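You operate a simulated robot arm through the tools that you are given. There is no shell and no other tool. Be economical: measure what you need, move in short steps, check, and stop when the job is done.

You run a simulated two-armed robot. Do the job below in one go: nothing can be reset, and whatever is moved stays where it is left.

## Task
Raise the flip mirror, seat the splitter at 59 and stand the orange card on the shift stage.
Fine: magnet on; wind the stage halfway out. Set down upright: purple splitter, orange card.

The check looks at the end state, three seconds after you hand in, the way a careful person would. Anything else that was tipped, shoved, dropped, spilled or broken makes it a failure.

## Robot
Two 7-joint arms with fingered hands on one trunk that stands fixed in place. Base frame: the origin is at the foot of the trunk, x ahead of it, y to its left, z up; the work surface is at about z = 850. Lengths are in mm, angles in degrees, forces in N, time in s.
The left shoulder is at [60, 138, 922], the right one opposite. With the tool pointing down near the work surface each hand reaches from about 400 to 920 mm from the base axis, measured 20 degrees to its own side. Payload 4 kg a hand.
The tool frame of a hand sits at the grasp point between the pads (the TCP): z along the fingers, y along the line on which they close. The tips reach 36 mm beyond it. The gripper opens to 120 mm. The gripper's body begins 42 mm behind the TCP. The gripper is a hand of 5 fingers: y runs from the thumb to the fingers, the wrist lies at [-15, -109, -200] in the tool frame, and closing takes about 1.5 s.
Orientation is told as [roll, pitch, yaw] about the base's x, y, z axes, in that order, counted from this pose: with the fingers straight down and the wrist toward the robot, the tool's x, y and z point along [0, 1, 0], [1, 0, 0] and [0, 0, -1] of the base frame.

## Interface
- The arms move only by the tool apply_moves. It takes "left_deltas", "right_deltas" or both (then of equal length, played together; a hand with none holds still); each is a list of rows, each a list of 7 numbers: the turn, a rotation vector about the tool's x, y, z in degrees, then the shift along the tool's x, y, z in mm, then the closure, from 0 (fully open) to 1 (shut). In form: [[wx, wy, wz, dx, dy, dz, gripper], ...]. A call has 1 to 20 rows; each row is the pose to reach, as a shift and turn from the pose commanded when the call began, along the tool's axes at that moment. Rows are played at 5 a second. More than 50 mm and 8.6 degrees between two rows, or a gripper value outside its range, and nothing of the call is played. Where a pose cannot be reached the arm comes as near as it can. A force on the tool above 40 N (or 10 N above the force at the start of the call, whichever is more), or a blocked arm, ends the call early, and 0.2 s more pass. Each finger travels about 153 mm/s and halts on what it meets, pressing with about 31 N; the grip force reading is that of the motor and also rises with nothing between the fingers. The clock runs only during rows and for 0.2 s after the last one: add rows that repeat a pose to give the fingers time. The reply holds the time, the measured pose of the TCP, the force on the tool along the base axes, the opening and the grip force, in the units named above and with some noise, with the torque about the TCP (base axes, N m) and any sound that the robot's microphone picked up.
- Cameras (640 x 400 px; columns grow to the right, rows downward): "scene" is now at [54.9, 18.1, 1563.4]; the picture's right is [0.22, -0.97, 0.00], its down [-0.59, -0.13, -0.80] and it looks along [0.78, 0.18, -0.60] (base axes); focal length 367 px, centre (320, 200). "left" rides on the left gripper at [-69, -79, -131] in its tool frame; the picture's right is [-0.78, -0.29, 0.55], its down [0.55, -0.73, 0.40] and it looks along [0.29, 0.61, 0.74] (tool axes); focal length 222 px, centre (320, 200). "right" rides on the right gripper at [69, -79, -131] in its tool frame; the picture's right is [-0.79, 0.29, -0.55], its down [-0.55, -0.73, 0.40] and it looks along [-0.29, 0.61, 0.74] (tool axes); focal length 222 px, centre (320, 200).
- get_image(camera): a new picture of that camera. It takes no simulated time.
- slide_trunk(by): slides the trunk up (or, below 0, down) by that many mm; the arms and the scene camera ride with it, the base frame stays. It gives what a move gives, with no picture.
- preshape(shape, hand): the hand has 5 fingers and takes this shape, open, in about a second: jaw (thumb against the fingers, like two jaws); tri (thumb and two fingers); tip (a fingertip pinch); poke (one finger out to press); point (the index stretched); flat (the hand flat); cup (the hand cupped); fist (a fist). The gripper value then closes the fingers along that shape, each until it touches; the sizes above hold for jaw. It gives what a move gives, with no picture.
- turn_head(pan, tilt): turns the head with the scene camera to pan (to the left, within 86 degrees either way) and tilt (down, from -29 to 69), counted from straight ahead of the robot. It gives what a move gives.
- pixel_to_xyz(camera, pixels): for up to 12 pixels [column, row] of the newest picture of that camera ("zoom" is the newest enlarged one), the place [x, y, z] in the base frame of the surface seen there, good to about 2 mm. It takes no simulated time.
- zoom(camera, box): a new picture of the part [left, top, right, bottom] of that camera's present view, enlarged. It takes no simulated time.
- close_job(): hands the job in; it is judged then, once.

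Work in short steps. Measure before you move; look again where a grasp or a placing could have gone wrong, and mend it. You have 80 turns and 48 pictures in all, those below and enlarged ones among them. Open the grippers and draw the arms clear of the work before you hand the job in, unless the task says otherwise; then end with one line.

The tools are called after "Emit:" by a JSON object that holds its "op" and its "data". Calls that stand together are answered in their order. apply_moves: Moves the arms, as the interface text tells. Its arguments: {"type":"object","properties":{"left_deltas":{"type":"array"},"right_deltas":{"type":"array"}},"required":[]} The other tools are called the same way: slide_trunk (by) slides the trunk up or down; preshape (shape, hand) gives the hand a shape; turn_head (pan, tilt) turns the head that bears the scene camera; get_image (camera) takes a picture; pixel_to_xyz (camera, pixels) gives the place of the surface under pixels of a picture; zoom (camera, box) takes an enlarged picture of a part of a camera's view; close_job () hands the job in.

At the start:

```text
time_s: 0.0
left_eef_pos: [508.5, 247.7, 1193.8]
left_ee_rot: [-0.1, 0.0, -0.1]
left_force: [0.8, 0.1, -0.1]
left_moment: [0.01, -0.01, 0.0]
left_finger_gap: 119.7
left_grip_force: 0.0
left_shape: jaw
right_eef_pos: [634.7, -227.9, 1245.1]
right_ee_rot: [0.0, 0.1, 0.0]
right_force: [-0.2, 0.6, -0.4]
right_moment: [0.01, 0.03, 0.02]
right_finger_gap: 119.9
right_grip_force: 0.0
right_shape: jaw
trunk travel left (down, up): [-500.0, 90.0]
head pan, tilt: [12.9, 37.1]
```

scene: 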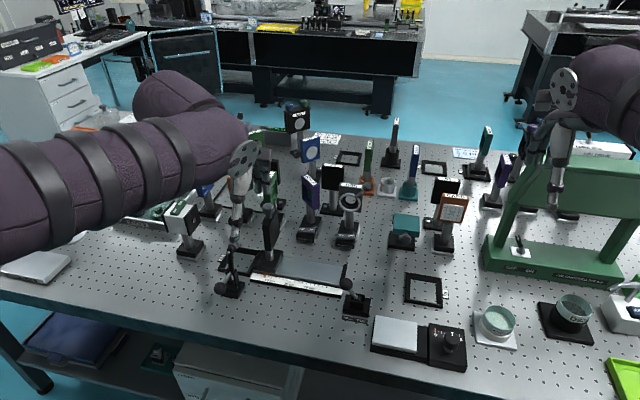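
right: 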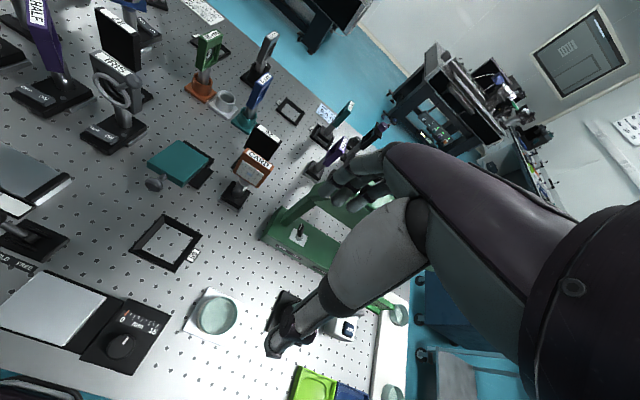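
left: 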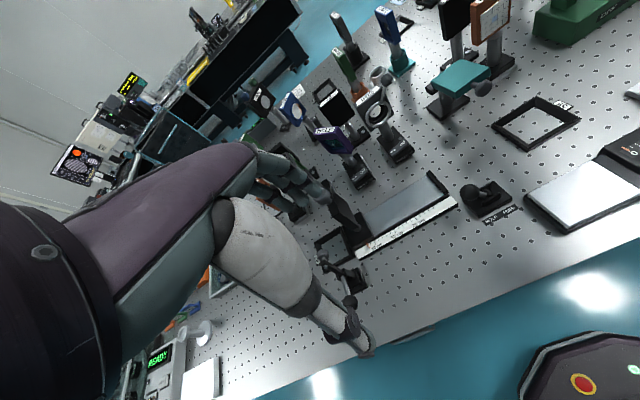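

The scene shows a crowded optical table. The stage with dial is around (420,340), the splitter near (310,190) and the orange card near (450,208). I'll zoom in on the parts.

Emit:
{"op": "zoom", "data": {"camera": "scene", "box": [340, 240, 540, 370]}}

Emit:
{"op": "zoom", "data": {"camera": "scene", "box": [200, 200, 380, 330]}}

Emit:
{"op": "zoom", "data": {"camera": "scene", "box": [280, 110, 520, 265]}}

```text
3.08 times, centred on (440, 305) of scene
```

zoom: 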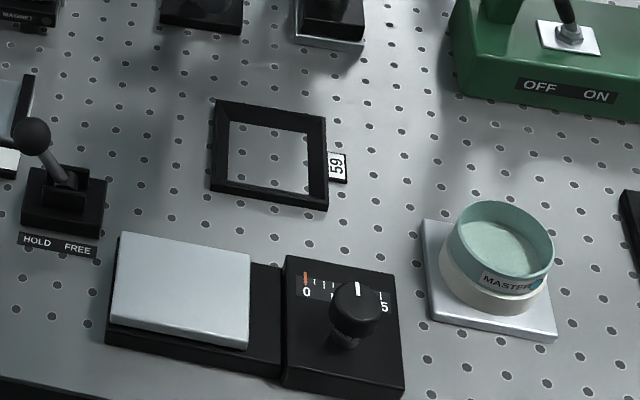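

```text
3.08 times, centred on (290, 265) of scene
```

zoom: 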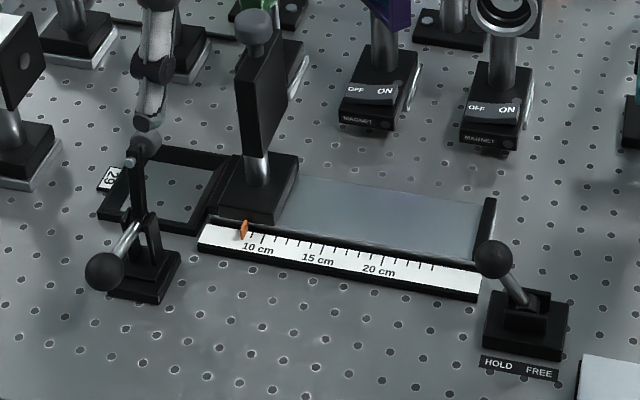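

```text
2.58 times, centred on (400, 188) of scene
```

zoom: 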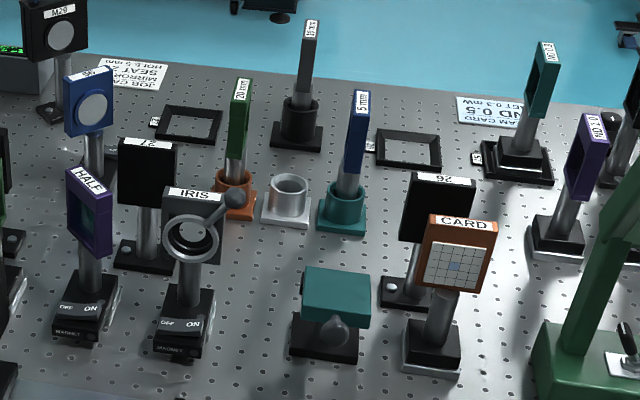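

I need finer detail: the dial stage, the lever devices, and the area behind the left hand.

Emit:
{"op": "zoom", "data": {"camera": "scene", "box": [365, 305, 485, 380]}}

Emit:
{"op": "zoom", "data": {"camera": "scene", "box": [120, 120, 320, 300]}}

Emit:
{"op": "zoom", "data": {"camera": "left", "box": [240, 70, 440, 310]}}

Emit:
{"op": "zoom", "data": {"camera": "scene", "box": [460, 110, 640, 400]}}

```text
5.33 times, centred on (425, 342) of scene
```

zoom: 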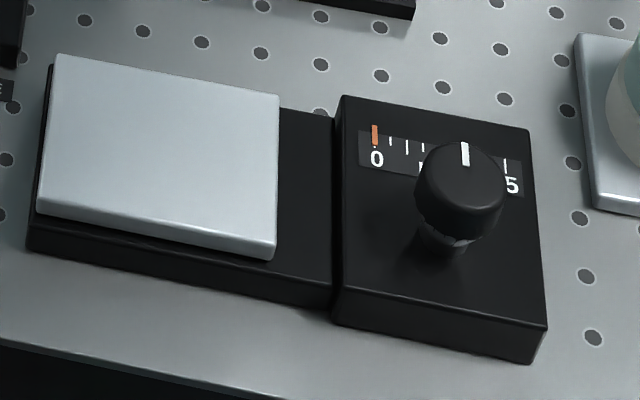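

```text
2.22 times, centred on (220, 210) of scene
```

zoom: 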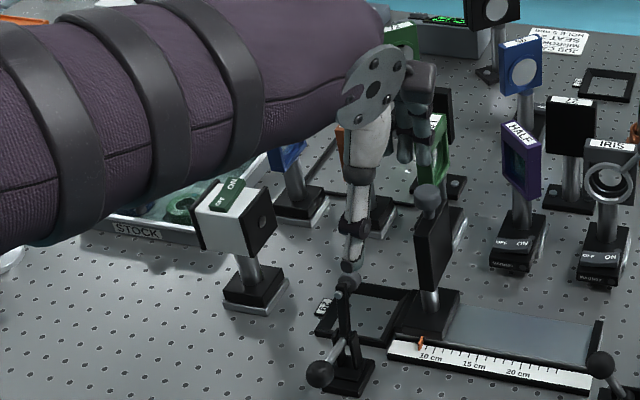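

```text
1.67 times, centred on (340, 190) of left
```

zoom: 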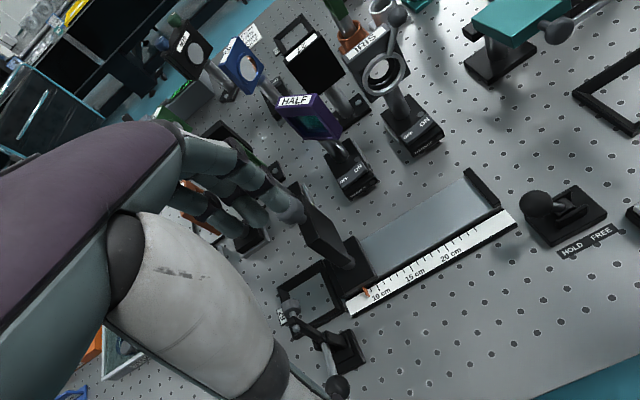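

```text
1.38 times, centred on (550, 255) of scene
```

zoom: 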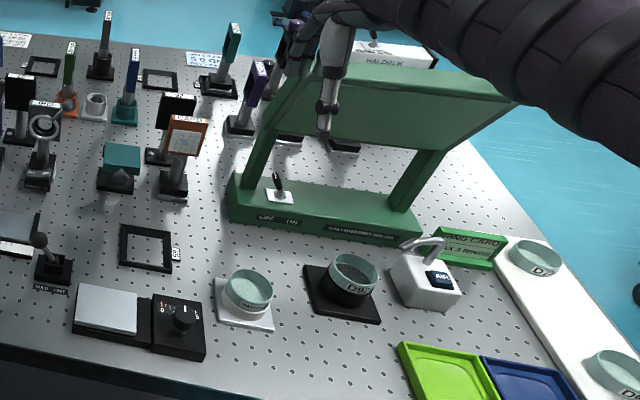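

Which is the flip mirror is unclear: candidates are the teal plate at (405,232) and the lever post at (230,285). I zoom in on both, and on the splitter.

Emit:
{"op": "zoom", "data": {"camera": "scene", "box": [375, 195, 475, 260]}}

Emit:
{"op": "zoom", "data": {"camera": "scene", "box": [200, 230, 290, 305]}}

Emit:
{"op": "zoom", "data": {"camera": "scene", "box": [285, 165, 375, 255]}}

```text
6.15 times, centred on (425, 228) of scene
```

zoom: 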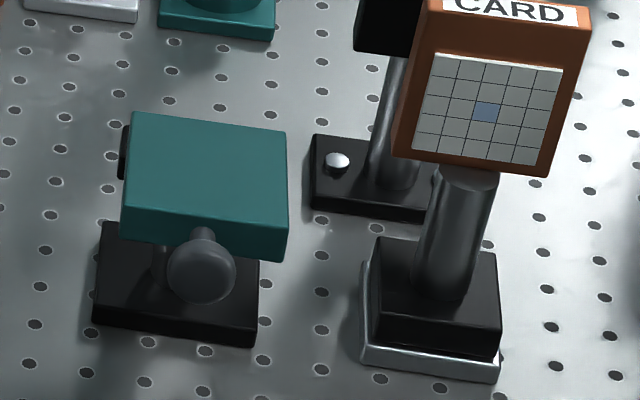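

```text
5.33 times, centred on (245, 268) of scene
```

zoom: 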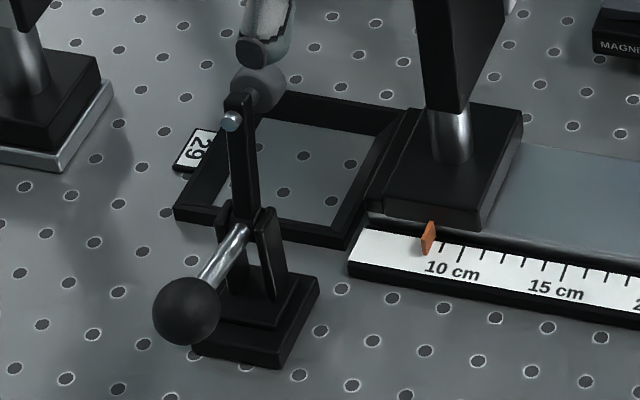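

```text
4.44 times, centred on (330, 210) of scene
```

zoom: 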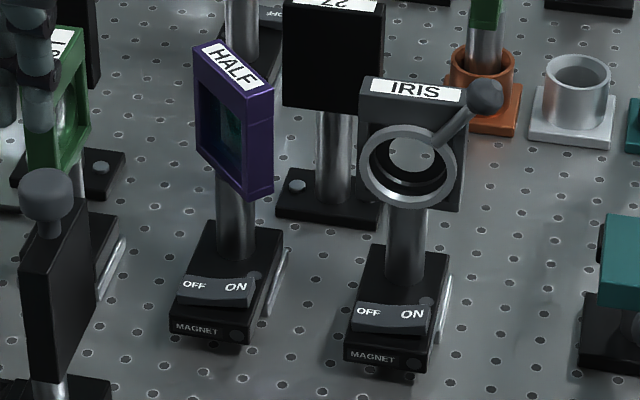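

The teal box with a knob at scene (405,232) looks like the folded flip mirror. The newest zoom shows the HALF splitter with its OFF/ON rocker, so I measure it there.

Emit:
{"op": "pixel_to_xyz", "data": {"camera": "zoom", "pixels": [[203, 48], [220, 42], [246, 88], [268, 84], [256, 195], [235, 230], [170, 315], [248, 340], [282, 232], [205, 225], [192, 288], [240, 288]]}}

Emit:
{"op": "pixel_to_xyz", "data": {"camera": "scene", "pixels": [[406, 275], [441, 280], [404, 300], [441, 307], [412, 278], [438, 302], [376, 318], [417, 328], [372, 347], [415, 356], [450, 338], [456, 330]]}}

Emit:
{"op": "get_image", "data": {"camera": "right"}}

```text
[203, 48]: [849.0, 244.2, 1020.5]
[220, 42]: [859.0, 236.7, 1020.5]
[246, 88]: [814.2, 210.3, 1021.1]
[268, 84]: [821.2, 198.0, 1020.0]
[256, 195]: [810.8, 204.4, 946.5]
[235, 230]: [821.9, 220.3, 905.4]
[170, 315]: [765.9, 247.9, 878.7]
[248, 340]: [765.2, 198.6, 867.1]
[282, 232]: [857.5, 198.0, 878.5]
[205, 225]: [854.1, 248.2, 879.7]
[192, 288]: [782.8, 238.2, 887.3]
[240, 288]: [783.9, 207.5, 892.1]
```

```text
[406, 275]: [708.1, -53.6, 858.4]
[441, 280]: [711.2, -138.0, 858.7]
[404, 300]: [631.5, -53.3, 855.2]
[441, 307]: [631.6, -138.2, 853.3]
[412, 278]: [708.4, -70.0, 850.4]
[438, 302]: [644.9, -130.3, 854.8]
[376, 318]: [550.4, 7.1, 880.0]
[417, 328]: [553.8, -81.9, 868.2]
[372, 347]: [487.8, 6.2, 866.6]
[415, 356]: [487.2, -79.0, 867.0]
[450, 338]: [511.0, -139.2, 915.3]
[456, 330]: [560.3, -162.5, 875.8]
```

```text
34 pictures are left
```

right: 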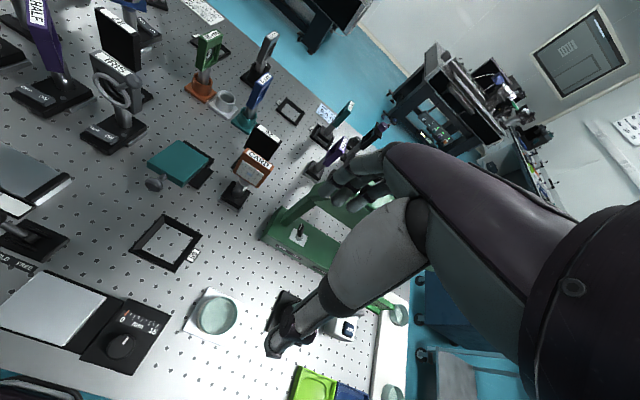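

The splitter base spans roughly x 766–857 and y 198–248. I need its exact footprint against the seat opening, so I zoom tightly on both.

Emit:
{"op": "zoom", "data": {"camera": "scene", "box": [288, 205, 352, 248]}}

Emit:
{"op": "pixel_to_xyz", "data": {"camera": "zoom", "pixels": [[100, 275], [340, 310], [395, 190], [130, 180], [395, 130], [370, 300], [405, 230], [120, 340], [330, 370], [200, 170], [150, 240], [320, 250]]}}

Emit:
{"op": "zoom", "data": {"camera": "scene", "box": [395, 265, 455, 315]}}

Emit:
{"op": "pixel_to_xyz", "data": {"camera": "zoom", "pixels": [[100, 200], [140, 200], [180, 200], [300, 200], [440, 200], [470, 200], [500, 200], [300, 90], [300, 120], [300, 280], [300, 310], [300, 330]]}}

```text
9.30 times, centred on (320, 226) of scene
```

zoom: 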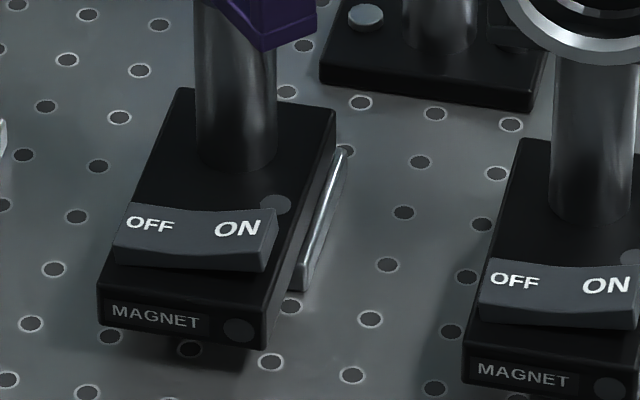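

```text
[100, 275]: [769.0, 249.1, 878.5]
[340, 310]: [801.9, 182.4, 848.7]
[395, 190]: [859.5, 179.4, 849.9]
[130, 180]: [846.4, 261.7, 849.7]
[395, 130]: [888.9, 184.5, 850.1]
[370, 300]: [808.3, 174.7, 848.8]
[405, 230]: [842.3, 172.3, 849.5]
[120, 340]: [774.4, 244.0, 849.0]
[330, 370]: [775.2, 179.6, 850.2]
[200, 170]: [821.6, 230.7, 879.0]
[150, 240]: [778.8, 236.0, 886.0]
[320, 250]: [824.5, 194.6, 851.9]
```

```text
8.00 times, centred on (425, 290) of scene
```

zoom: 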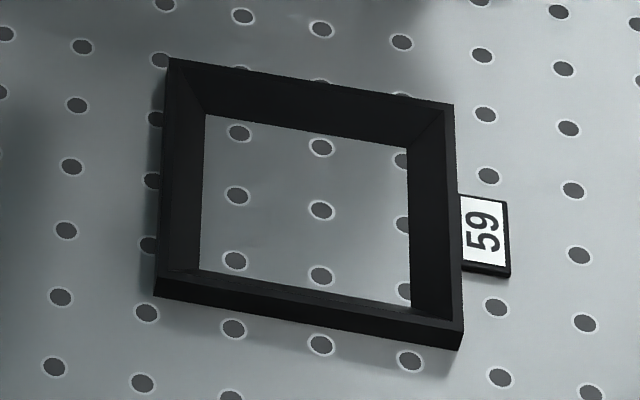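

```text
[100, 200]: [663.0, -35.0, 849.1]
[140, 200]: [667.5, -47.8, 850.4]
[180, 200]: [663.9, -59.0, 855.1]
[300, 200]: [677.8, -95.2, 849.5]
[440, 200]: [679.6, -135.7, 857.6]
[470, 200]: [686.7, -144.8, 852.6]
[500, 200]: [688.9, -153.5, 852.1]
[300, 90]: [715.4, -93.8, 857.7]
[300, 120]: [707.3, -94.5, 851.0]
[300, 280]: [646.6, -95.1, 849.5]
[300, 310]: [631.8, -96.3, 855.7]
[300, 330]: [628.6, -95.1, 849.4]
```

The foot is a square plate about 60 mm across with the magnet block overhanging in front. The seat 59 opening is about 62 mm with chamfers, centred near (673,-96). Now I measure the card, the teal flip device and the dial.

Emit:
{"op": "zoom", "data": {"camera": "scene", "box": [380, 185, 475, 260]}}

Emit:
{"op": "pixel_to_xyz", "data": {"camera": "zoom", "pixels": [[108, 175], [255, 195], [100, 270], [250, 295], [180, 305], [180, 325], [80, 330], [240, 360], [385, 65], [560, 70], [430, 230], [425, 320]]}}

Emit:
{"op": "pixel_to_xyz", "data": {"camera": "zoom", "pixels": [[170, 230], [90, 190], [100, 210], [410, 40], [590, 60], [395, 190], [530, 200], [345, 390], [475, 395], [485, 300], [350, 290], [480, 370]]}}

Emit:
{"op": "zoom", "data": {"camera": "right", "box": [100, 100, 320, 240]}}

Emit:
{"op": "zoom", "data": {"camera": "right", "box": [80, 280, 200, 380]}}

```text
5.33 times, centred on (428, 222) of scene
```

zoom: 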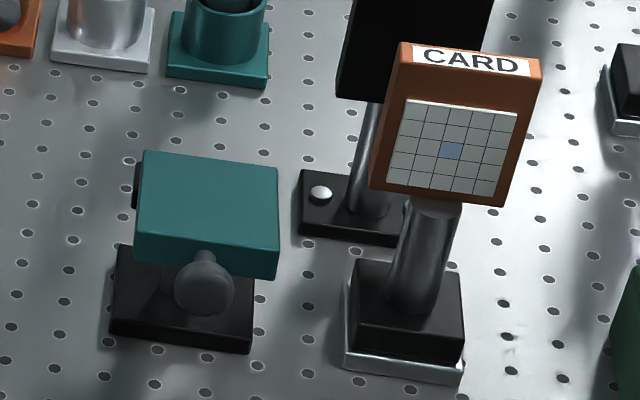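

```text
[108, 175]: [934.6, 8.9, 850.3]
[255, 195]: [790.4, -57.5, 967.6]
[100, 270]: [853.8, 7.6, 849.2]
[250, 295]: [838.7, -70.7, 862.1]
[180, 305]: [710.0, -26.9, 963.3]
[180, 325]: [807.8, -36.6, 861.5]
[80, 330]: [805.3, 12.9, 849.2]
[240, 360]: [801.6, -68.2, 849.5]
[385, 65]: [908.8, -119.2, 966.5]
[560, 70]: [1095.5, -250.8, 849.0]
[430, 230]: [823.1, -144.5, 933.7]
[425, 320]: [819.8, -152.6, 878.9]
```

```text
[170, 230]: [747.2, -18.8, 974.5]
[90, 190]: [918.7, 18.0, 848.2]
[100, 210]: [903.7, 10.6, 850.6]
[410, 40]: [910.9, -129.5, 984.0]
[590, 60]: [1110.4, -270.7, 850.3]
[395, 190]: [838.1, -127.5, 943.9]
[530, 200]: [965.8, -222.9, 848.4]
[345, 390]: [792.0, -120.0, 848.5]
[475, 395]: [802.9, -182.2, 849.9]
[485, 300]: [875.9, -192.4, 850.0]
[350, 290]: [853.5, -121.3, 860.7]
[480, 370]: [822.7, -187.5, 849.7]
```

```text
2.86 times, centred on (210, 170) of right
```

zoom: 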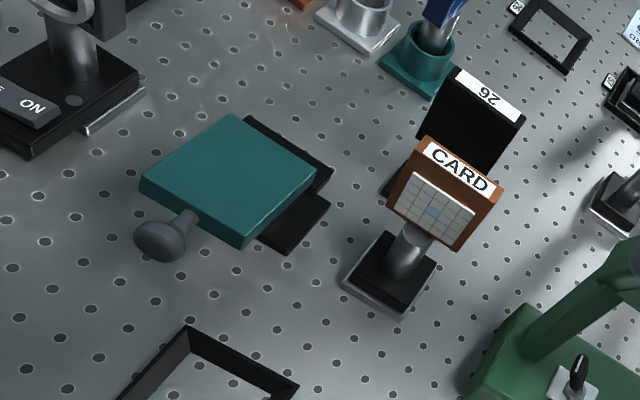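

```text
4.00 times, centred on (140, 330) of right
```

zoom: 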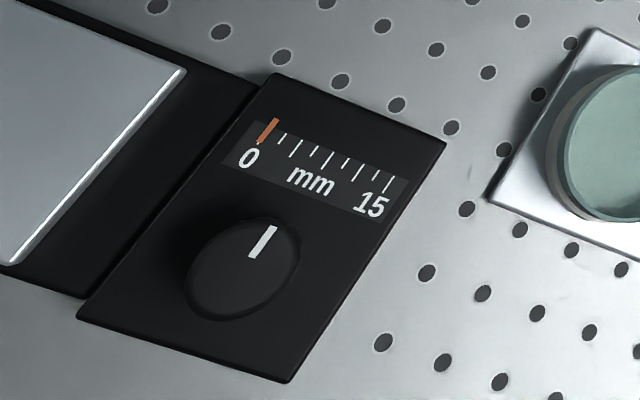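

The dial runs 0–15 mm with the orange index at 0, so halfway is 7.5. Next I measure the flip knob at scene (406,238), the card's top edge and the stage knob.

Emit:
{"op": "pixel_to_xyz", "data": {"camera": "scene", "pixels": [[406, 238], [402, 238], [410, 239], [406, 234], [406, 242], [396, 215], [419, 218], [395, 232], [417, 236], [446, 195], [467, 198], [470, 196]]}}

Emit:
{"op": "pixel_to_xyz", "data": {"camera": "zoom", "pixels": [[245, 270], [205, 270], [290, 250], [235, 310], [262, 242], [268, 130], [390, 185], [250, 80], [440, 145], [80, 320], [285, 380], [180, 70]]}}

```text
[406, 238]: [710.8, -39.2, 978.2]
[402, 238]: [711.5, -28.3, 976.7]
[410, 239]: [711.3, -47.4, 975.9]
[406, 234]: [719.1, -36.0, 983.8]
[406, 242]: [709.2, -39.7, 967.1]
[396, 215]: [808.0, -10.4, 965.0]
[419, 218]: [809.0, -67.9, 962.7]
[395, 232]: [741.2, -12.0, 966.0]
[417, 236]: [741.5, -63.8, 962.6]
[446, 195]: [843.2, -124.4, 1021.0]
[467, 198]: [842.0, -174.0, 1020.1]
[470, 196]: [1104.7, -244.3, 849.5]
```

```text
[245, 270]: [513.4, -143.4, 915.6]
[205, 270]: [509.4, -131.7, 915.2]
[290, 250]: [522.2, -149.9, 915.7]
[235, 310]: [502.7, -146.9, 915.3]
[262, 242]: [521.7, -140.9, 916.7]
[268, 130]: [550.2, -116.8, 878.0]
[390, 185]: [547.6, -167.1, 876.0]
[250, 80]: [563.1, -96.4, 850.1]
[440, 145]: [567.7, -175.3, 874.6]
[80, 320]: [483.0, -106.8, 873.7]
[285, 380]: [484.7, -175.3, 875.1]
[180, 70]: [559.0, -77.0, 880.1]
```

Flip knob centre is about (722,-38,972), with the hinge near x 810. I'll bring the right hand above it, yawed +90 so it closes along y, and descend after the sideways move.

Emit:
{"op": "apply_moves", "data": {"right_deltas": [[0, 0, -8, 20, 8, 0, 0.2], [0, 0, -16, 40, 16, 0, 0.4], [0, 0, -24, 60, 24, 0, 0.58], [0, 0, -32, 80, 32, 0, 0.58], [0, 0, -40, 100, 40, 0, 0.58], [0, 0, -48, 120, 50, 0, 0.58], [0, 0, -56, 140, 60, 10, 0.58], [0, 0, -64, 160, 70, 40, 0.58], [0, 0, -72, 175, 80, 70, 0.58], [0, 0, -80, 185, 87, 100, 0.58], [0, 0, -88, 190, 87, 130, 0.58], [0, 0, -90, 190, 87, 155, 0.58], [0, 0, -90, 190, 87, 155, 0.58]]}}

Emit:
{"op": "get_image", "data": {"camera": "scene"}}

```text
time_s: 2.8
left_eef_pos: [508.0, 247.3, 1192.1]
left_ee_rot: [0.0, 0.0, 0.1]
left_force: [-0.8, 0.8, -0.2]
left_moment: [0.01, 0.0, 0.0]
left_finger_gap: 119.7
left_grip_force: 0.2
left_shape: jaw
right_eef_pos: [720.8, -34.7, 1089.5]
right_ee_rot: [0.0, 0.0, 90.0]
right_force: [0.4, 0.0, 0.5]
right_moment: [-0.03, 0.04, 0.02]
right_finger_gap: 50.8
right_grip_force: 0.1
right_shape: jaw
trunk travel left (down, up): [-500.0, 90.0]
head pan, tilt: [12.9, 37.1]
```

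```text
28 pictures are left
```

scene: 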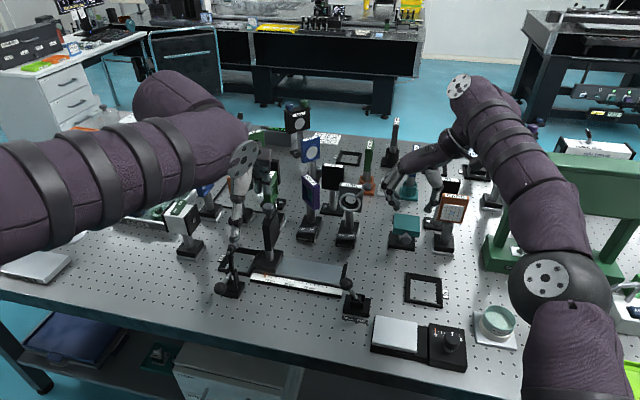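

The right hand is above the flip knob and clear of the card, with a gap of 51 mm. I descend 95 mm and close on the knob.

Emit:
{"op": "apply_moves", "data": {"right_deltas": [[0, 0, 0, -1, -3, 25, 0.58], [0, 0, 0, -1, -3, 50, 0.58], [0, 0, 0, -1, -3, 75, 0.58], [0, 0, 0, -1, -3, 94, 0.58], [0, 0, 0, -1, -3, 94, 0.7], [0, 0, 0, -1, -3, 94, 0.85], [0, 0, 0, -1, -3, 94, 0.9], [0, 0, 0, -1, -3, 94, 0.9]]}}

Emit:
{"op": "zoom", "data": {"camera": "scene", "box": [360, 120, 480, 260]}}

```text
time_s: 4.6
left_eef_pos: [507.3, 247.6, 1193.4]
left_ee_rot: [-0.1, -0.1, 0.0]
left_force: [-0.1, 0.2, -0.2]
left_moment: [-0.01, -0.06, 0.01]
left_finger_gap: 119.8
left_grip_force: 0.1
left_shape: jaw
right_eef_pos: [721.3, -36.5, 999.9]
right_ee_rot: [-0.4, -0.2, 90.0]
right_force: [10.6, 8.3, 35.8]
right_moment: [1.05, -0.97, -0.04]
right_finger_gap: 13.8
right_grip_force: 31.2
right_shape: jaw
trunk travel left (down, up): [-500.0, 90.0]
head pan, tilt: [12.9, 37.1]
```

```text
2.86 times, centred on (420, 190) of scene
```

zoom: 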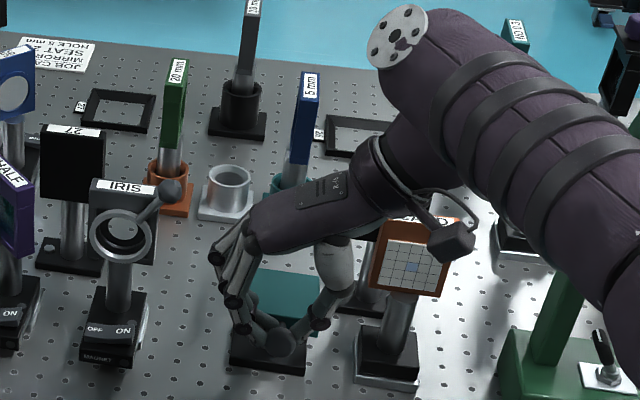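

The grip closed on the knob (31 N, gap 13.8) with fingers straddling it. I start the arc upward, 30° first, and check.

Emit:
{"op": "apply_moves", "data": {"right_deltas": [[0, 0, 0, -0.3, 0, -8, 0.9], [0, 0, 0, -1.3, 0, -15, 0.9], [0, 0, 0, -3, 0, -23, 0.9], [0, 0, 0, -5.3, 0, -30, 0.9], [0, 0, 0, -8, 0, -37, 0.9], [0, 0, 0, -11.8, 0, -44, 0.9], [0, 0, 0, -11.8, 0, -44, 0.9]]}}

Emit:
{"op": "zoom", "data": {"camera": "scene", "box": [360, 120, 480, 260]}}

```text
time_s: 6.2
left_eef_pos: [508.8, 247.3, 1192.2]
left_ee_rot: [0.0, 0.0, 0.0]
left_force: [-0.3, -0.8, -1.0]
left_moment: [0.0, 0.0, 0.03]
left_finger_gap: 119.4
left_grip_force: 0.0
left_shape: jaw
right_eef_pos: [731.5, -39.7, 1039.0]
right_ee_rot: [0.0, 0.0, 90.0]
right_force: [-0.6, 0.5, 0.1]
right_moment: [0.01, -0.03, -0.03]
right_finger_gap: 6.6
right_grip_force: 31.0
right_shape: jaw
trunk travel left (down, up): [-500.0, 90.0]
head pan, tilt: [12.9, 37.1]
```

```text
2.86 times, centred on (420, 190) of scene
```

zoom: 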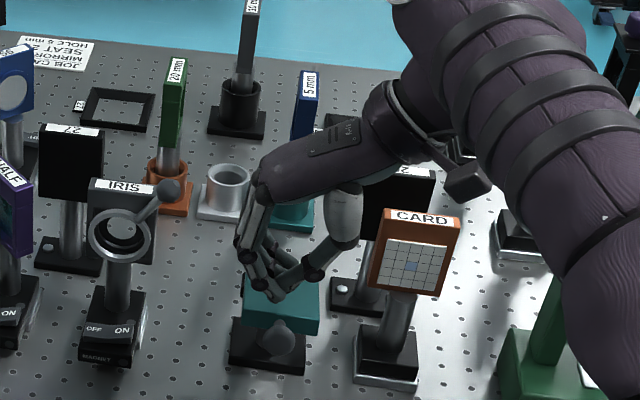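

The grip was too shallow and slipped off the knob; the plate has stayed down. I'll reopen and regrip deeper, with the TCP at about z 980.

Emit:
{"op": "apply_moves", "data": {"right_deltas": [[0, 0, 0, 5, 0, 0, 0.7], [0, 0, 0, 11, 1, 0, 0.58], [0, 0, 0, 11, 1, 0, 0.55], [0, 0, 0, 11, 1, 25, 0.55], [0, 0, 0, 11, 1, 45, 0.55], [0, 0, 0, 11, 1, 60, 0.55]]}}

Emit:
{"op": "apply_moves", "data": {"right_deltas": [[0, 0, 0, 0, 0, 0, 0.65], [0, 0, 0, 0, 0, 0, 0.75], [0, 0, 0, 0, 0, 0, 0.82], [0, 0, 0, 0, 0, 0, 0.86]]}}

Emit:
{"op": "zoom", "data": {"camera": "scene", "box": [360, 140, 480, 260]}}

```text
time_s: 7.6
left_eef_pos: [506.8, 246.4, 1193.7]
left_ee_rot: [0.0, -0.1, 0.0]
left_force: [0.1, 0.5, 0.3]
left_moment: [-0.01, 0.01, 0.02]
left_finger_gap: 119.9
left_grip_force: 0.1
left_shape: jaw
right_eef_pos: [725.7, -30.0, 998.5]
right_ee_rot: [-1.3, -1.2, 89.9]
right_force: [-1.8, 2.5, 24.2]
right_moment: [0.7, -0.51, 0.11]
right_finger_gap: 53.9
right_grip_force: 0.0
right_shape: jaw
trunk travel left (down, up): [-500.0, 90.0]
head pan, tilt: [12.9, 37.1]
stopped in row 6 (right hand): the force on the tool passed its limit (the readings are from after the stop); the commanded pose is now the measured one
```

```text
time_s: 8.6
left_eef_pos: [506.3, 248.6, 1193.2]
left_ee_rot: [0.0, -0.1, 0.0]
left_force: [0.0, 0.6, 0.0]
left_moment: [0.01, 0.0, -0.02]
left_finger_gap: 119.6
left_grip_force: 0.0
left_shape: jaw
right_eef_pos: [723.2, -31.2, 995.2]
right_ee_rot: [-1.1, -0.8, 90.0]
right_force: [6.5, 9.2, 30.1]
right_moment: [0.4, -0.83, 0.22]
right_finger_gap: 17.8
right_grip_force: 0.0
right_shape: jaw
trunk travel left (down, up): [-500.0, 90.0]
head pan, tilt: [12.9, 37.1]
```

```text
3.33 times, centred on (420, 200) of scene
```

zoom: 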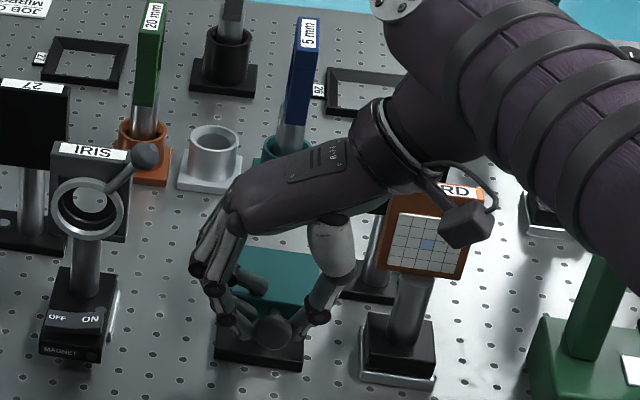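

One of the extra fingers rests on the teal plate (zoom (250,285)), which blocks a deep jaw grip. I'll lift off and switch to the fingertip pinch shape.

Emit:
{"op": "apply_moves", "data": {"right_deltas": [[0, 0, 0, 0, 0, 0, 0.7], [0, 0, 0, 0, 0, 0, 0.5], [0, 0, 0, 0, 0, -30, 0.4], [0, 0, 0, 0, 0, -70, 0.4], [0, 0, 0, 10, -5, -90, 0.4]]}}

Emit:
{"op": "preshape", "data": {"hand": "right", "shape": "tip"}}

Emit:
{"op": "zoom", "data": {"camera": "scene", "box": [360, 120, 480, 260]}}

Emit:
{"op": "get_image", "data": {"camera": "right"}}

```text
time_s: 9.8
left_eef_pos: [507.0, 246.4, 1192.4]
left_ee_rot: [0.1, 0.0, 0.0]
left_force: [-1.1, 0.0, -0.2]
left_moment: [0.01, -0.02, -0.01]
left_finger_gap: 119.8
left_grip_force: 0.1
left_shape: jaw
right_eef_pos: [713.6, -38.2, 1080.2]
right_ee_rot: [-0.7, -0.8, 90.0]
right_force: [0.6, -0.6, -0.2]
right_moment: [-0.01, -0.02, -0.01]
right_finger_gap: 71.9
right_grip_force: 0.0
right_shape: jaw
trunk travel left (down, up): [-500.0, 90.0]
head pan, tilt: [12.9, 37.1]
```

```text
time_s: 10.7
left_eef_pos: [507.9, 247.4, 1192.4]
left_ee_rot: [0.1, 0.0, 0.0]
left_force: [-0.2, -0.4, -0.2]
left_moment: [-0.01, -0.01, 0.0]
left_finger_gap: 119.8
left_grip_force: 0.0
left_shape: jaw
right_eef_pos: [714.2, -38.7, 1079.1]
right_ee_rot: [-0.8, -0.8, 90.0]
right_force: [0.0, -0.2, 0.4]
right_moment: [0.03, 0.0, 0.02]
right_finger_gap: 120.0
right_grip_force: 0.2
right_shape: tip
trunk travel left (down, up): [-500.0, 90.0]
head pan, tilt: [12.9, 37.1]
```

```text
2.86 times, centred on (420, 190) of scene
```

zoom: 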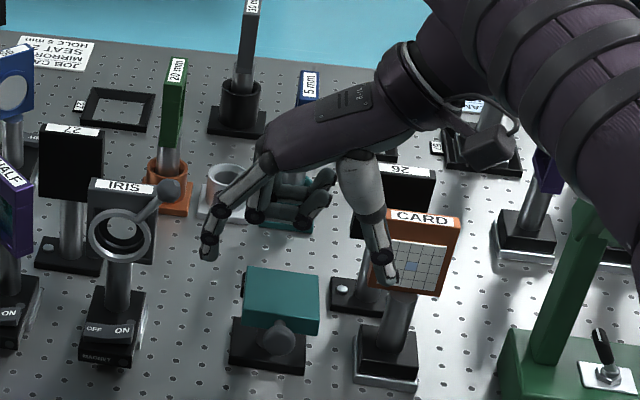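

```text
23 pictures are left
```

right: 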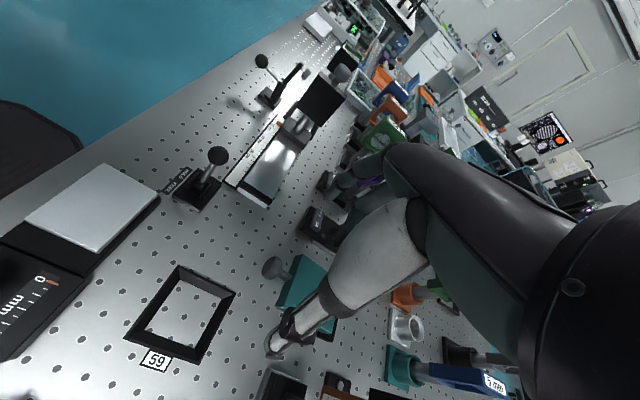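

The tip shape folds the extra fingers away. I measure where the index tip (zoom (208,248)) and thumb tip (390,275) are.

Emit:
{"op": "pixel_to_xyz", "data": {"camera": "zoom", "pixels": [[208, 250], [210, 220], [390, 275], [375, 230], [278, 340], [260, 335], [318, 200], [330, 215]]}}

```text
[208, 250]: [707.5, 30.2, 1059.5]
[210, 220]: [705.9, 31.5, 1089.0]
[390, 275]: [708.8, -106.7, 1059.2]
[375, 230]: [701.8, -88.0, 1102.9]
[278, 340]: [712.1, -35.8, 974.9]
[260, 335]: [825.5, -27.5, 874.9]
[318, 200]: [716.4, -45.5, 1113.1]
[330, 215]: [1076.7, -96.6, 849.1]
```

Index and thumb line up with the TCP and the folded fingers stay 26 mm or more above it. I pre-close and descend to TCP (721,-38,979), then pinch.

Emit:
{"op": "apply_moves", "data": {"right_deltas": [[0, 0, 0, -7, 0, 0, 0.3], [0, 0, 0, -7, 0, 0, 0.5], [0, 0, 0, -7, 0, 30, 0.5], [0, 0, 0, -7, 0, 60, 0.5], [0, 0, 0, -7, 0, 85, 0.5], [0, 0, 0, -7, 0, 100, 0.5], [0, 0, 0, -7, 0, 100, 0.5]]}}

Emit:
{"op": "apply_moves", "data": {"right_deltas": [[0, 0, 0, 0, 0, 0, 0.65], [0, 0, 0, 0, 0, 0, 0.8], [0, 0, 0, 0, 0, 0, 0.95], [0, 0, 0, 0, 0, 0, 0.95], [0, 0, 0, 0, 0, 0, 0.95]]}}

```text
time_s: 12.3
left_eef_pos: [508.2, 246.5, 1192.4]
left_ee_rot: [0.0, 0.0, 0.0]
left_force: [-0.6, 0.9, 0.4]
left_moment: [0.03, -0.02, 0.03]
left_finger_gap: 119.4
left_grip_force: 0.2
left_shape: jaw
right_eef_pos: [721.6, -37.2, 980.1]
right_ee_rot: [-0.9, -0.9, 90.0]
right_force: [0.0, -0.4, 0.2]
right_moment: [-0.01, 0.0, -0.03]
right_finger_gap: 60.2
right_grip_force: 0.1
right_shape: tip
trunk travel left (down, up): [-500.0, 90.0]
head pan, tilt: [12.9, 37.1]
```

```text
time_s: 13.5
left_eef_pos: [509.0, 247.2, 1193.4]
left_ee_rot: [0.0, -0.1, 0.0]
left_force: [-0.7, 0.5, -0.1]
left_moment: [0.01, 0.0, -0.02]
left_finger_gap: 119.7
left_grip_force: 0.0
left_shape: jaw
right_eef_pos: [722.2, -35.7, 980.3]
right_ee_rot: [-0.8, -0.9, 90.0]
right_force: [0.5, -0.7, 0.1]
right_moment: [-0.03, 0.01, -0.01]
right_finger_gap: 6.6
right_grip_force: 0.0
right_shape: tip
trunk travel left (down, up): [-500.0, 90.0]
head pan, tilt: [12.9, 37.1]
```

The gap is 6.6 mm with no grip force, so the pinch seems to have missed the knob. I look.

Emit:
{"op": "zoom", "data": {"camera": "scene", "box": [370, 190, 450, 260]}}

Emit:
{"op": "pixel_to_xyz", "data": {"camera": "zoom", "pixels": [[260, 250], [280, 250], [300, 250], [320, 250], [260, 280], [280, 280], [300, 280], [320, 280], [280, 220], [300, 220], [280, 310], [300, 310]]}}

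```text
5.71 times, centred on (410, 225) of scene
```

zoom: 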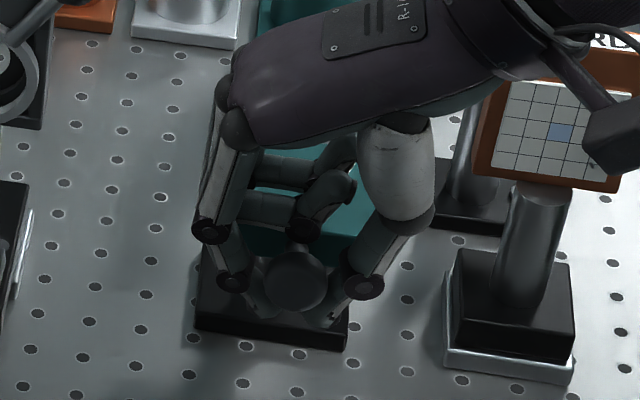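

```text
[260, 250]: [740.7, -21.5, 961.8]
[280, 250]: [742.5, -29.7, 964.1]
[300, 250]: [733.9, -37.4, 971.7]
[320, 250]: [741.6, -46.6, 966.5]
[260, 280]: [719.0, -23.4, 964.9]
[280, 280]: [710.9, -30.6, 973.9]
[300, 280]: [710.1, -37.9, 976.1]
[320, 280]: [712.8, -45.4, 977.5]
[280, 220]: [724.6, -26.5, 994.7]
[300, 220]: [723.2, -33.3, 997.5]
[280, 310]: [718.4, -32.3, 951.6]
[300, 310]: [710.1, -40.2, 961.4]
```

The index and thumb actually cage the knob, with their tips meeting under it. That suits lifting, so I move along the arc to about 60° while tilting the hand back 25°.

Emit:
{"op": "apply_moves", "data": {"right_deltas": [[0, 0, 0, 0, 0, -6, 0.97], [0, 4, 0, -1.9, 0, -18, 0.97], [0, 6, 0, -3.5, 0, -26, 0.97], [0, 8, 0, -6.4, 0, -33, 0.97], [0, 10, 0, -9.5, 0, -40, 0.97], [0, 12, 0, -13.5, 0, -47, 0.97], [0, 14, 0, -18, 0, -53, 0.97], [0, 16, 0, -22.8, 0, -59, 0.97], [0, 18, 0, -28, 0, -64, 0.97], [0, 20, 0, -34.1, 0, -69, 0.97], [0, 22, 0, -40, 0, -73, 0.97], [0, 25, 0, -47.4, 0, -77, 0.97]]}}

Emit:
{"op": "zoom", "data": {"camera": "scene", "box": [360, 140, 480, 260]}}

```text
time_s: 16.1
left_eef_pos: [506.1, 248.3, 1194.9]
left_ee_rot: [0.0, -0.1, 0.0]
left_force: [-0.8, 0.2, -0.2]
left_moment: [-0.02, -0.1, 0.03]
left_finger_gap: 119.8
left_grip_force: 0.0
left_shape: jaw
right_eef_pos: [659.7, -71.9, 1088.3]
right_ee_rot: [23.3, -0.7, 90.0]
right_force: [-1.1, 0.3, -0.6]
right_moment: [-0.03, -0.04, 0.02]
right_finger_gap: 3.6
right_grip_force: 0.0
right_shape: tip
right hand out of reach, approached as far as the arm can: row 4, 5, 6, 7, 8, 9, 10, 11, 12
trunk travel left (down, up): [-500.0, 90.0]
head pan, tilt: [12.9, 37.1]
```

```text
3.33 times, centred on (420, 200) of scene
```

zoom: 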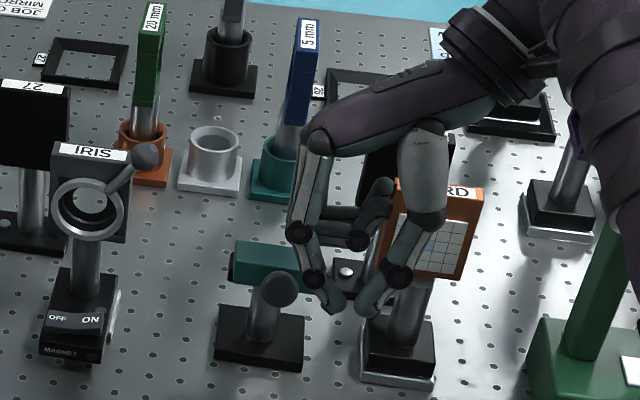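

The tilt ran the arm out of reach and the hand slid off sideways, but the plate looks different now. I measure the knob and plate.

Emit:
{"op": "pixel_to_xyz", "data": {"camera": "zoom", "pixels": [[283, 288], [262, 325], [265, 310], [240, 250], [290, 250], [240, 270], [290, 285], [235, 280], [245, 245], [330, 300]]}}

Emit:
{"op": "get_image", "data": {"camera": "right"}}

```text
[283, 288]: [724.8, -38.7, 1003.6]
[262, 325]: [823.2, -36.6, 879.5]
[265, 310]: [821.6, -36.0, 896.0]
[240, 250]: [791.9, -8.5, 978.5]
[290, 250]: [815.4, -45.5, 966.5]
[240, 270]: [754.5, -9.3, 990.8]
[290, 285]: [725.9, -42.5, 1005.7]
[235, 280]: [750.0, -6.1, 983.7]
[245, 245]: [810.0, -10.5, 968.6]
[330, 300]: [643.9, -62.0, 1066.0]
```

```text
20 pictures are left
```

right: 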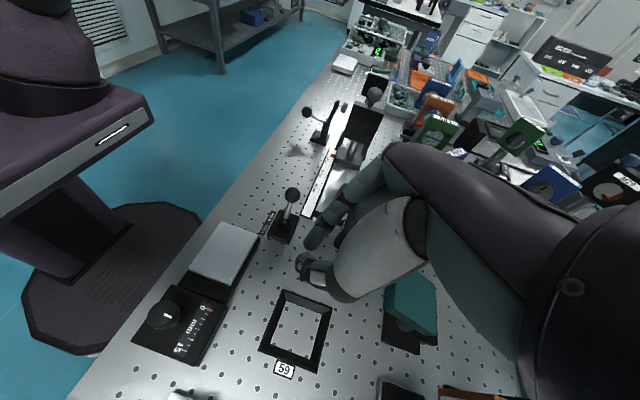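

The plate now holds at about 21°, so the hinge has friction. I'll go back to untilted, above the knob (now about (733,-38,1003)), and cage it again.

Emit:
{"op": "apply_moves", "data": {"right_deltas": [[0, -6, 0, 7, 0, -18, 0.8], [0, -12, 0, -15, 10, -30, 0.6], [0, -18, 0, -37, 22, -40, 0.5], [0, -23.3, 0, -58.7, 34, -48.9, 0.5], [0, -23.3, 0, -58.7, 34, -48.9, 0.5]]}}

```text
time_s: 17.3
left_eef_pos: [507.9, 244.7, 1193.6]
left_ee_rot: [0.0, 0.0, -0.1]
left_force: [-0.5, 0.0, -0.2]
left_moment: [0.02, 0.03, -0.01]
left_finger_gap: 119.6
left_grip_force: 0.0
left_shape: jaw
right_eef_pos: [727.8, -41.6, 1104.2]
right_ee_rot: [0.9, -0.9, 90.0]
right_force: [-1.3, -0.3, 0.6]
right_moment: [0.02, 0.01, -0.01]
right_finger_gap: 59.8
right_grip_force: 0.3
right_shape: tip
right hand out of reach, approached as far as the arm can: row 4, 5
trunk travel left (down, up): [-500.0, 90.0]
head pan, tilt: [12.9, 37.1]
```

That spot is at the right arm's limit because of height. I raise the trunk 85 mm to give more reach.

Emit:
{"op": "slide_trunk", "data": {"by": 85}}

```text
time_s: 18.5
left_eef_pos: [509.0, 247.1, 1277.7]
left_ee_rot: [0.0, 0.0, 0.0]
left_force: [-0.2, -0.5, -0.3]
left_moment: [-0.01, -0.01, -0.03]
left_finger_gap: 119.7
left_grip_force: 0.0
left_shape: jaw
right_eef_pos: [728.3, -41.0, 1189.4]
right_ee_rot: [0.9, -0.8, 89.9]
right_force: [0.6, 0.1, -0.4]
right_moment: [-0.01, 0.02, -0.01]
right_finger_gap: 59.7
right_grip_force: 0.1
right_shape: tip
trunk travel left (down, up): [-585.0, 5.0]
head pan, tilt: [12.9, 37.1]
```

Now I descend 181 mm onto the knob with the fingers open 60 mm, then close around it.

Emit:
{"op": "apply_moves", "data": {"right_deltas": [[0, 0, 0, -5, 3, 40, 0.5], [0, 0, 0, -5, 3, 80, 0.5], [0, 0, 0, -5, 3, 115, 0.5], [0, 0, 0, -5, 3, 140, 0.5], [0, 0, 0, -5, 3, 160, 0.5], [0, 0, 0, -5, 3, 181, 0.5], [0, 0, 0, -5, 3, 181, 0.65], [0, 0, 0, -5, 3, 181, 0.8], [0, 0, 0, -5, 3, 181, 0.97], [0, 0, 0, -5, 3, 181, 0.97], [0, 0, 0, -5, 3, 181, 0.97]]}}

Emit:
{"op": "zoom", "data": {"camera": "scene", "box": [360, 180, 480, 300]}}

```text
time_s: 20.9
left_eef_pos: [508.7, 245.9, 1277.1]
left_ee_rot: [0.0, 0.0, -0.1]
left_force: [0.6, -0.5, -0.7]
left_moment: [-0.03, -0.01, 0.03]
left_finger_gap: 119.8
left_grip_force: 0.0
left_shape: jaw
right_eef_pos: [731.5, -37.4, 1134.3]
right_ee_rot: [1.1, -0.8, 90.1]
right_force: [0.6, 0.4, -0.1]
right_moment: [-0.02, 0.0, -0.03]
right_finger_gap: 3.7
right_grip_force: 0.0
right_shape: tip
right hand out of reach, approached as far as the arm can: row 2, 3, 4, 5, 6, 7, 8, 9, 10, 11
trunk travel left (down, up): [-585.0, 5.0]
head pan, tilt: [12.9, 37.1]
```

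```text
3.33 times, centred on (420, 240) of scene
```

zoom: 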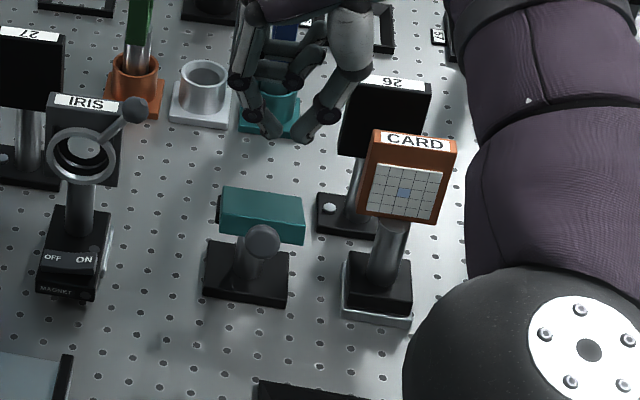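

The wrist posture itself is limiting here. I'll withdraw the right hand to a neutral pose (yaw 0). Then I'll use one finger coming from the robot side, pitched forward, to push the plate up from beneath.

Emit:
{"op": "apply_moves", "data": {"right_deltas": [[0, 0, 8, 15, 0, -20, 0.5], [0, 0, 16, 35, -10, -35, 0.5], [0, 0, 24, 55, -25, -50, 0.5], [0, 0, 32, 75, -40, -60, 0.5], [0, 0, 40, 95, -55, -70, 0.5], [0, 0, 48, 115, -75, -70, 0.5], [0, 0, 56, 130, -95, -70, 0.5], [0, 0, 64, 150, -115, -70, 0.5], [0, 0, 72, 170, -130, -70, 0.5], [0, 0, 80, 185, -145, -70, 0.5], [0, 0, 88, 195, -155, -70, 0.5], [0, 0, 90, 200, -160, -70, 0.5]]}}

Emit:
{"op": "preshape", "data": {"hand": "right", "shape": "poke"}}

```text
time_s: 23.5
left_eef_pos: [508.6, 246.8, 1277.0]
left_ee_rot: [0.0, 0.0, 0.0]
left_force: [0.2, 0.5, -0.2]
left_moment: [0.01, 0.02, -0.02]
left_finger_gap: 119.9
left_grip_force: 0.1
left_shape: jaw
right_eef_pos: [744.9, -155.2, 1229.1]
right_ee_rot: [1.8, 3.6, 59.8]
right_force: [0.9, -0.3, -0.3]
right_moment: [0.0, -0.02, 0.02]
right_finger_gap: 60.3
right_grip_force: 0.1
right_shape: tip
right hand out of reach, approached as far as the arm can: row 1, 2, 3, 4, 5, 6, 7, 8, 9, 10, 11, 12
trunk travel left (down, up): [-585.0, 5.0]
head pan, tilt: [12.9, 37.1]
```

```text
time_s: 24.4
left_eef_pos: [508.0, 247.6, 1276.5]
left_ee_rot: [0.1, 0.0, -0.1]
left_force: [0.5, 0.6, 0.3]
left_moment: [-0.03, 0.03, 0.01]
left_finger_gap: 119.7
left_grip_force: 0.0
left_shape: jaw
right_eef_pos: [744.7, -154.9, 1228.8]
right_ee_rot: [1.8, 3.8, 59.9]
right_force: [1.0, 0.0, 0.0]
right_moment: [0.03, 0.02, -0.02]
right_finger_gap: 0.0
right_grip_force: 0.0
right_shape: poke
trunk travel left (down, up): [-585.0, 5.0]
head pan, tilt: [12.9, 37.1]
```

The arm is caught against a joint limit. I steer it toward its original start pose, where the posture was good.

Emit:
{"op": "apply_moves", "data": {"right_deltas": [[0, 0, 0, 10, -20, -15, 0], [0, 0, 5, 20, -40, -30, 0], [0, 0, 12, 30, -60, -50, 0], [0, 0, 20, 40, -80, -70, 0], [0, 0, 28, 50, -100, -85, 0], [0, 0, 36, 59, -118, -100, 0], [0, 0, 44, 59, -118, -100, 0], [0, 0, 52, 59, -118, -100, 0], [0, 0, 60, 59, -118, -100, 0], [0, 0, 60, 59, -118, -100, 0]]}}

Emit:
{"op": "get_image", "data": {"camera": "scene"}}

```text
time_s: 26.6
left_eef_pos: [507.4, 246.4, 1278.5]
left_ee_rot: [0.0, 0.0, -0.1]
left_force: [-0.6, -0.5, 0.1]
left_moment: [0.05, -0.01, 0.0]
left_finger_gap: 119.7
left_grip_force: 0.1
left_shape: jaw
right_eef_pos: [646.2, -234.9, 1327.6]
right_ee_rot: [-2.5, 3.5, -0.4]
right_force: [-0.5, -0.6, 0.5]
right_moment: [0.01, 0.01, -0.05]
right_finger_gap: 0.1
right_grip_force: 0.0
right_shape: poke
trunk travel left (down, up): [-585.0, 5.0]
head pan, tilt: [12.9, 37.1]
```

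```text
18 pictures are left
```

scene: 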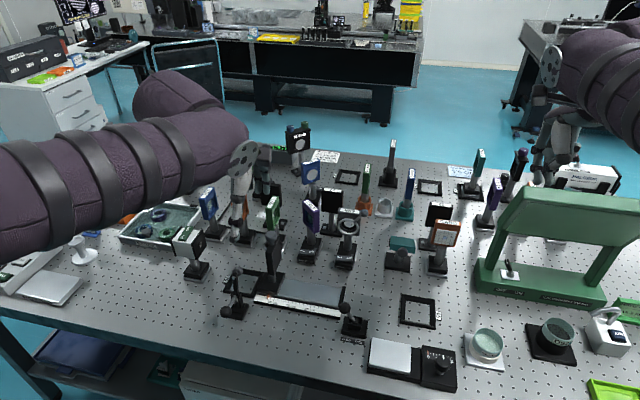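

The arm recovered its good posture, and the scene is undisturbed, with the teal plate slightly raised at (401,243). I bring the poke finger around to the robot side of the flip mirror, pitched forward about 45°.

Emit:
{"op": "apply_moves", "data": {"right_deltas": [[0, 0, 0, 35, -5, 10, 0], [-4, 0, 0, 70, -10, 30, 0], [-8, 0, 0, 105, -15, 60, 0], [-13, 0, 0, 140, -20, 95, 0], [-18, 0, 0, 165, -26, 130, 0], [-24, 0, 0, 173, -35, 165, 0], [-30, 0, 0, 173, -40, 200, 0], [-36, 0, 0, 173, -45, 235, 0], [-42, 0, 0, 173, -50, 270, 0], [-48, 0, 0, 173, -50, 300, 0], [-48, 0, 0, 173, -50, 320, 0], [-48, 0, 0, 173, -50, 320, 0]]}}

Emit:
{"op": "zoom", "data": {"camera": "scene", "box": [340, 200, 500, 330]}}

```text
time_s: 29.2
left_eef_pos: [509.3, 247.8, 1278.0]
left_ee_rot: [0.0, 0.0, 0.0]
left_force: [0.7, 0.0, 0.2]
left_moment: [-0.04, -0.01, 0.01]
left_finger_gap: 119.9
left_grip_force: 0.0
left_shape: jaw
right_eef_pos: [573.7, -45.2, 1005.8]
right_ee_rot: [-4.0, -44.6, 1.5]
right_force: [-0.1, 0.2, -0.9]
right_moment: [-0.01, 0.02, -0.02]
right_finger_gap: 0.1
right_grip_force: 0.0
right_shape: poke
right hand out of reach, approached as far as the arm can: row 9, 10, 11, 12
trunk travel left (down, up): [-585.0, 5.0]
head pan, tilt: [12.9, 37.1]
```

```text
3.08 times, centred on (420, 265) of scene
```

zoom: 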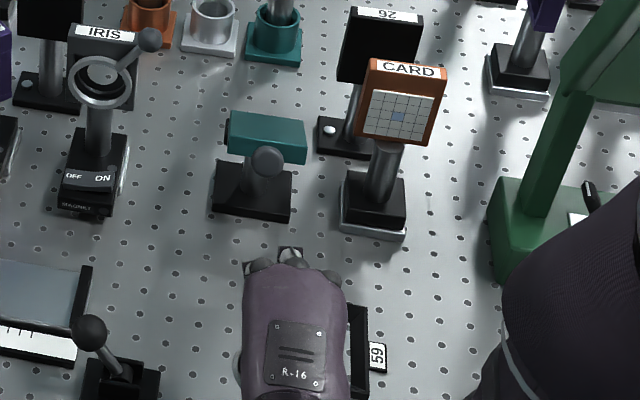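

The fingertip is hidden behind the hand from this view, so I use the right hand's own camera.

Emit:
{"op": "get_image", "data": {"camera": "right"}}

Emit:
{"op": "pixel_to_xyz", "data": {"camera": "zoom", "pixels": [[290, 256], [262, 265], [300, 290], [266, 158], [262, 175], [240, 120]]}}

```text
16 pictures are left
```

right: 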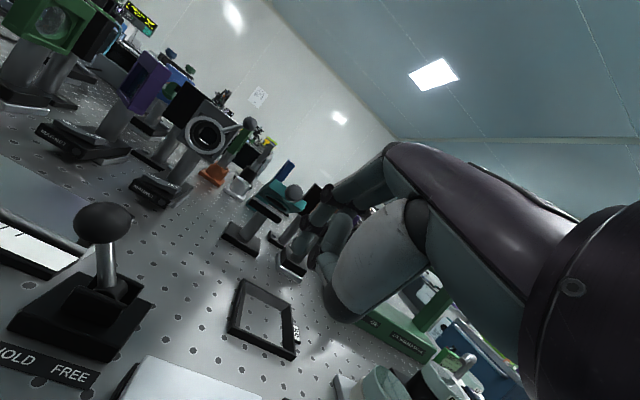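

```text
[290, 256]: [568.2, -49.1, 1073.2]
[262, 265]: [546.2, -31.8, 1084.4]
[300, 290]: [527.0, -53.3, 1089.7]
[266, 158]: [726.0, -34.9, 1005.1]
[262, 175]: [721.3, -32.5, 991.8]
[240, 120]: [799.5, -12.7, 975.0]
```

In the right camera the extended finger runs from about (380,165) down to about (315,215). I measure points along it.

Emit:
{"op": "pixel_to_xyz", "data": {"camera": "right", "pixels": [[380, 165], [350, 180], [328, 192], [320, 205], [316, 214], [312, 220], [310, 226], [305, 235], [345, 230], [330, 240], [322, 255], [294, 190]]}}

```text
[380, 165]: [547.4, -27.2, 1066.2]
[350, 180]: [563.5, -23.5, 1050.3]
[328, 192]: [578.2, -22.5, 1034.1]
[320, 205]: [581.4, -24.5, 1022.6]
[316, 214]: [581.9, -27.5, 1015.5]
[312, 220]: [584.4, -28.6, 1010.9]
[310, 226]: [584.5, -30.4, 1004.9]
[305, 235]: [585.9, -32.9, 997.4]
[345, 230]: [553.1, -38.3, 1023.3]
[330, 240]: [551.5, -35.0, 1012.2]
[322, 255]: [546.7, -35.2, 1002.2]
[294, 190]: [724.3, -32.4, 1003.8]
```

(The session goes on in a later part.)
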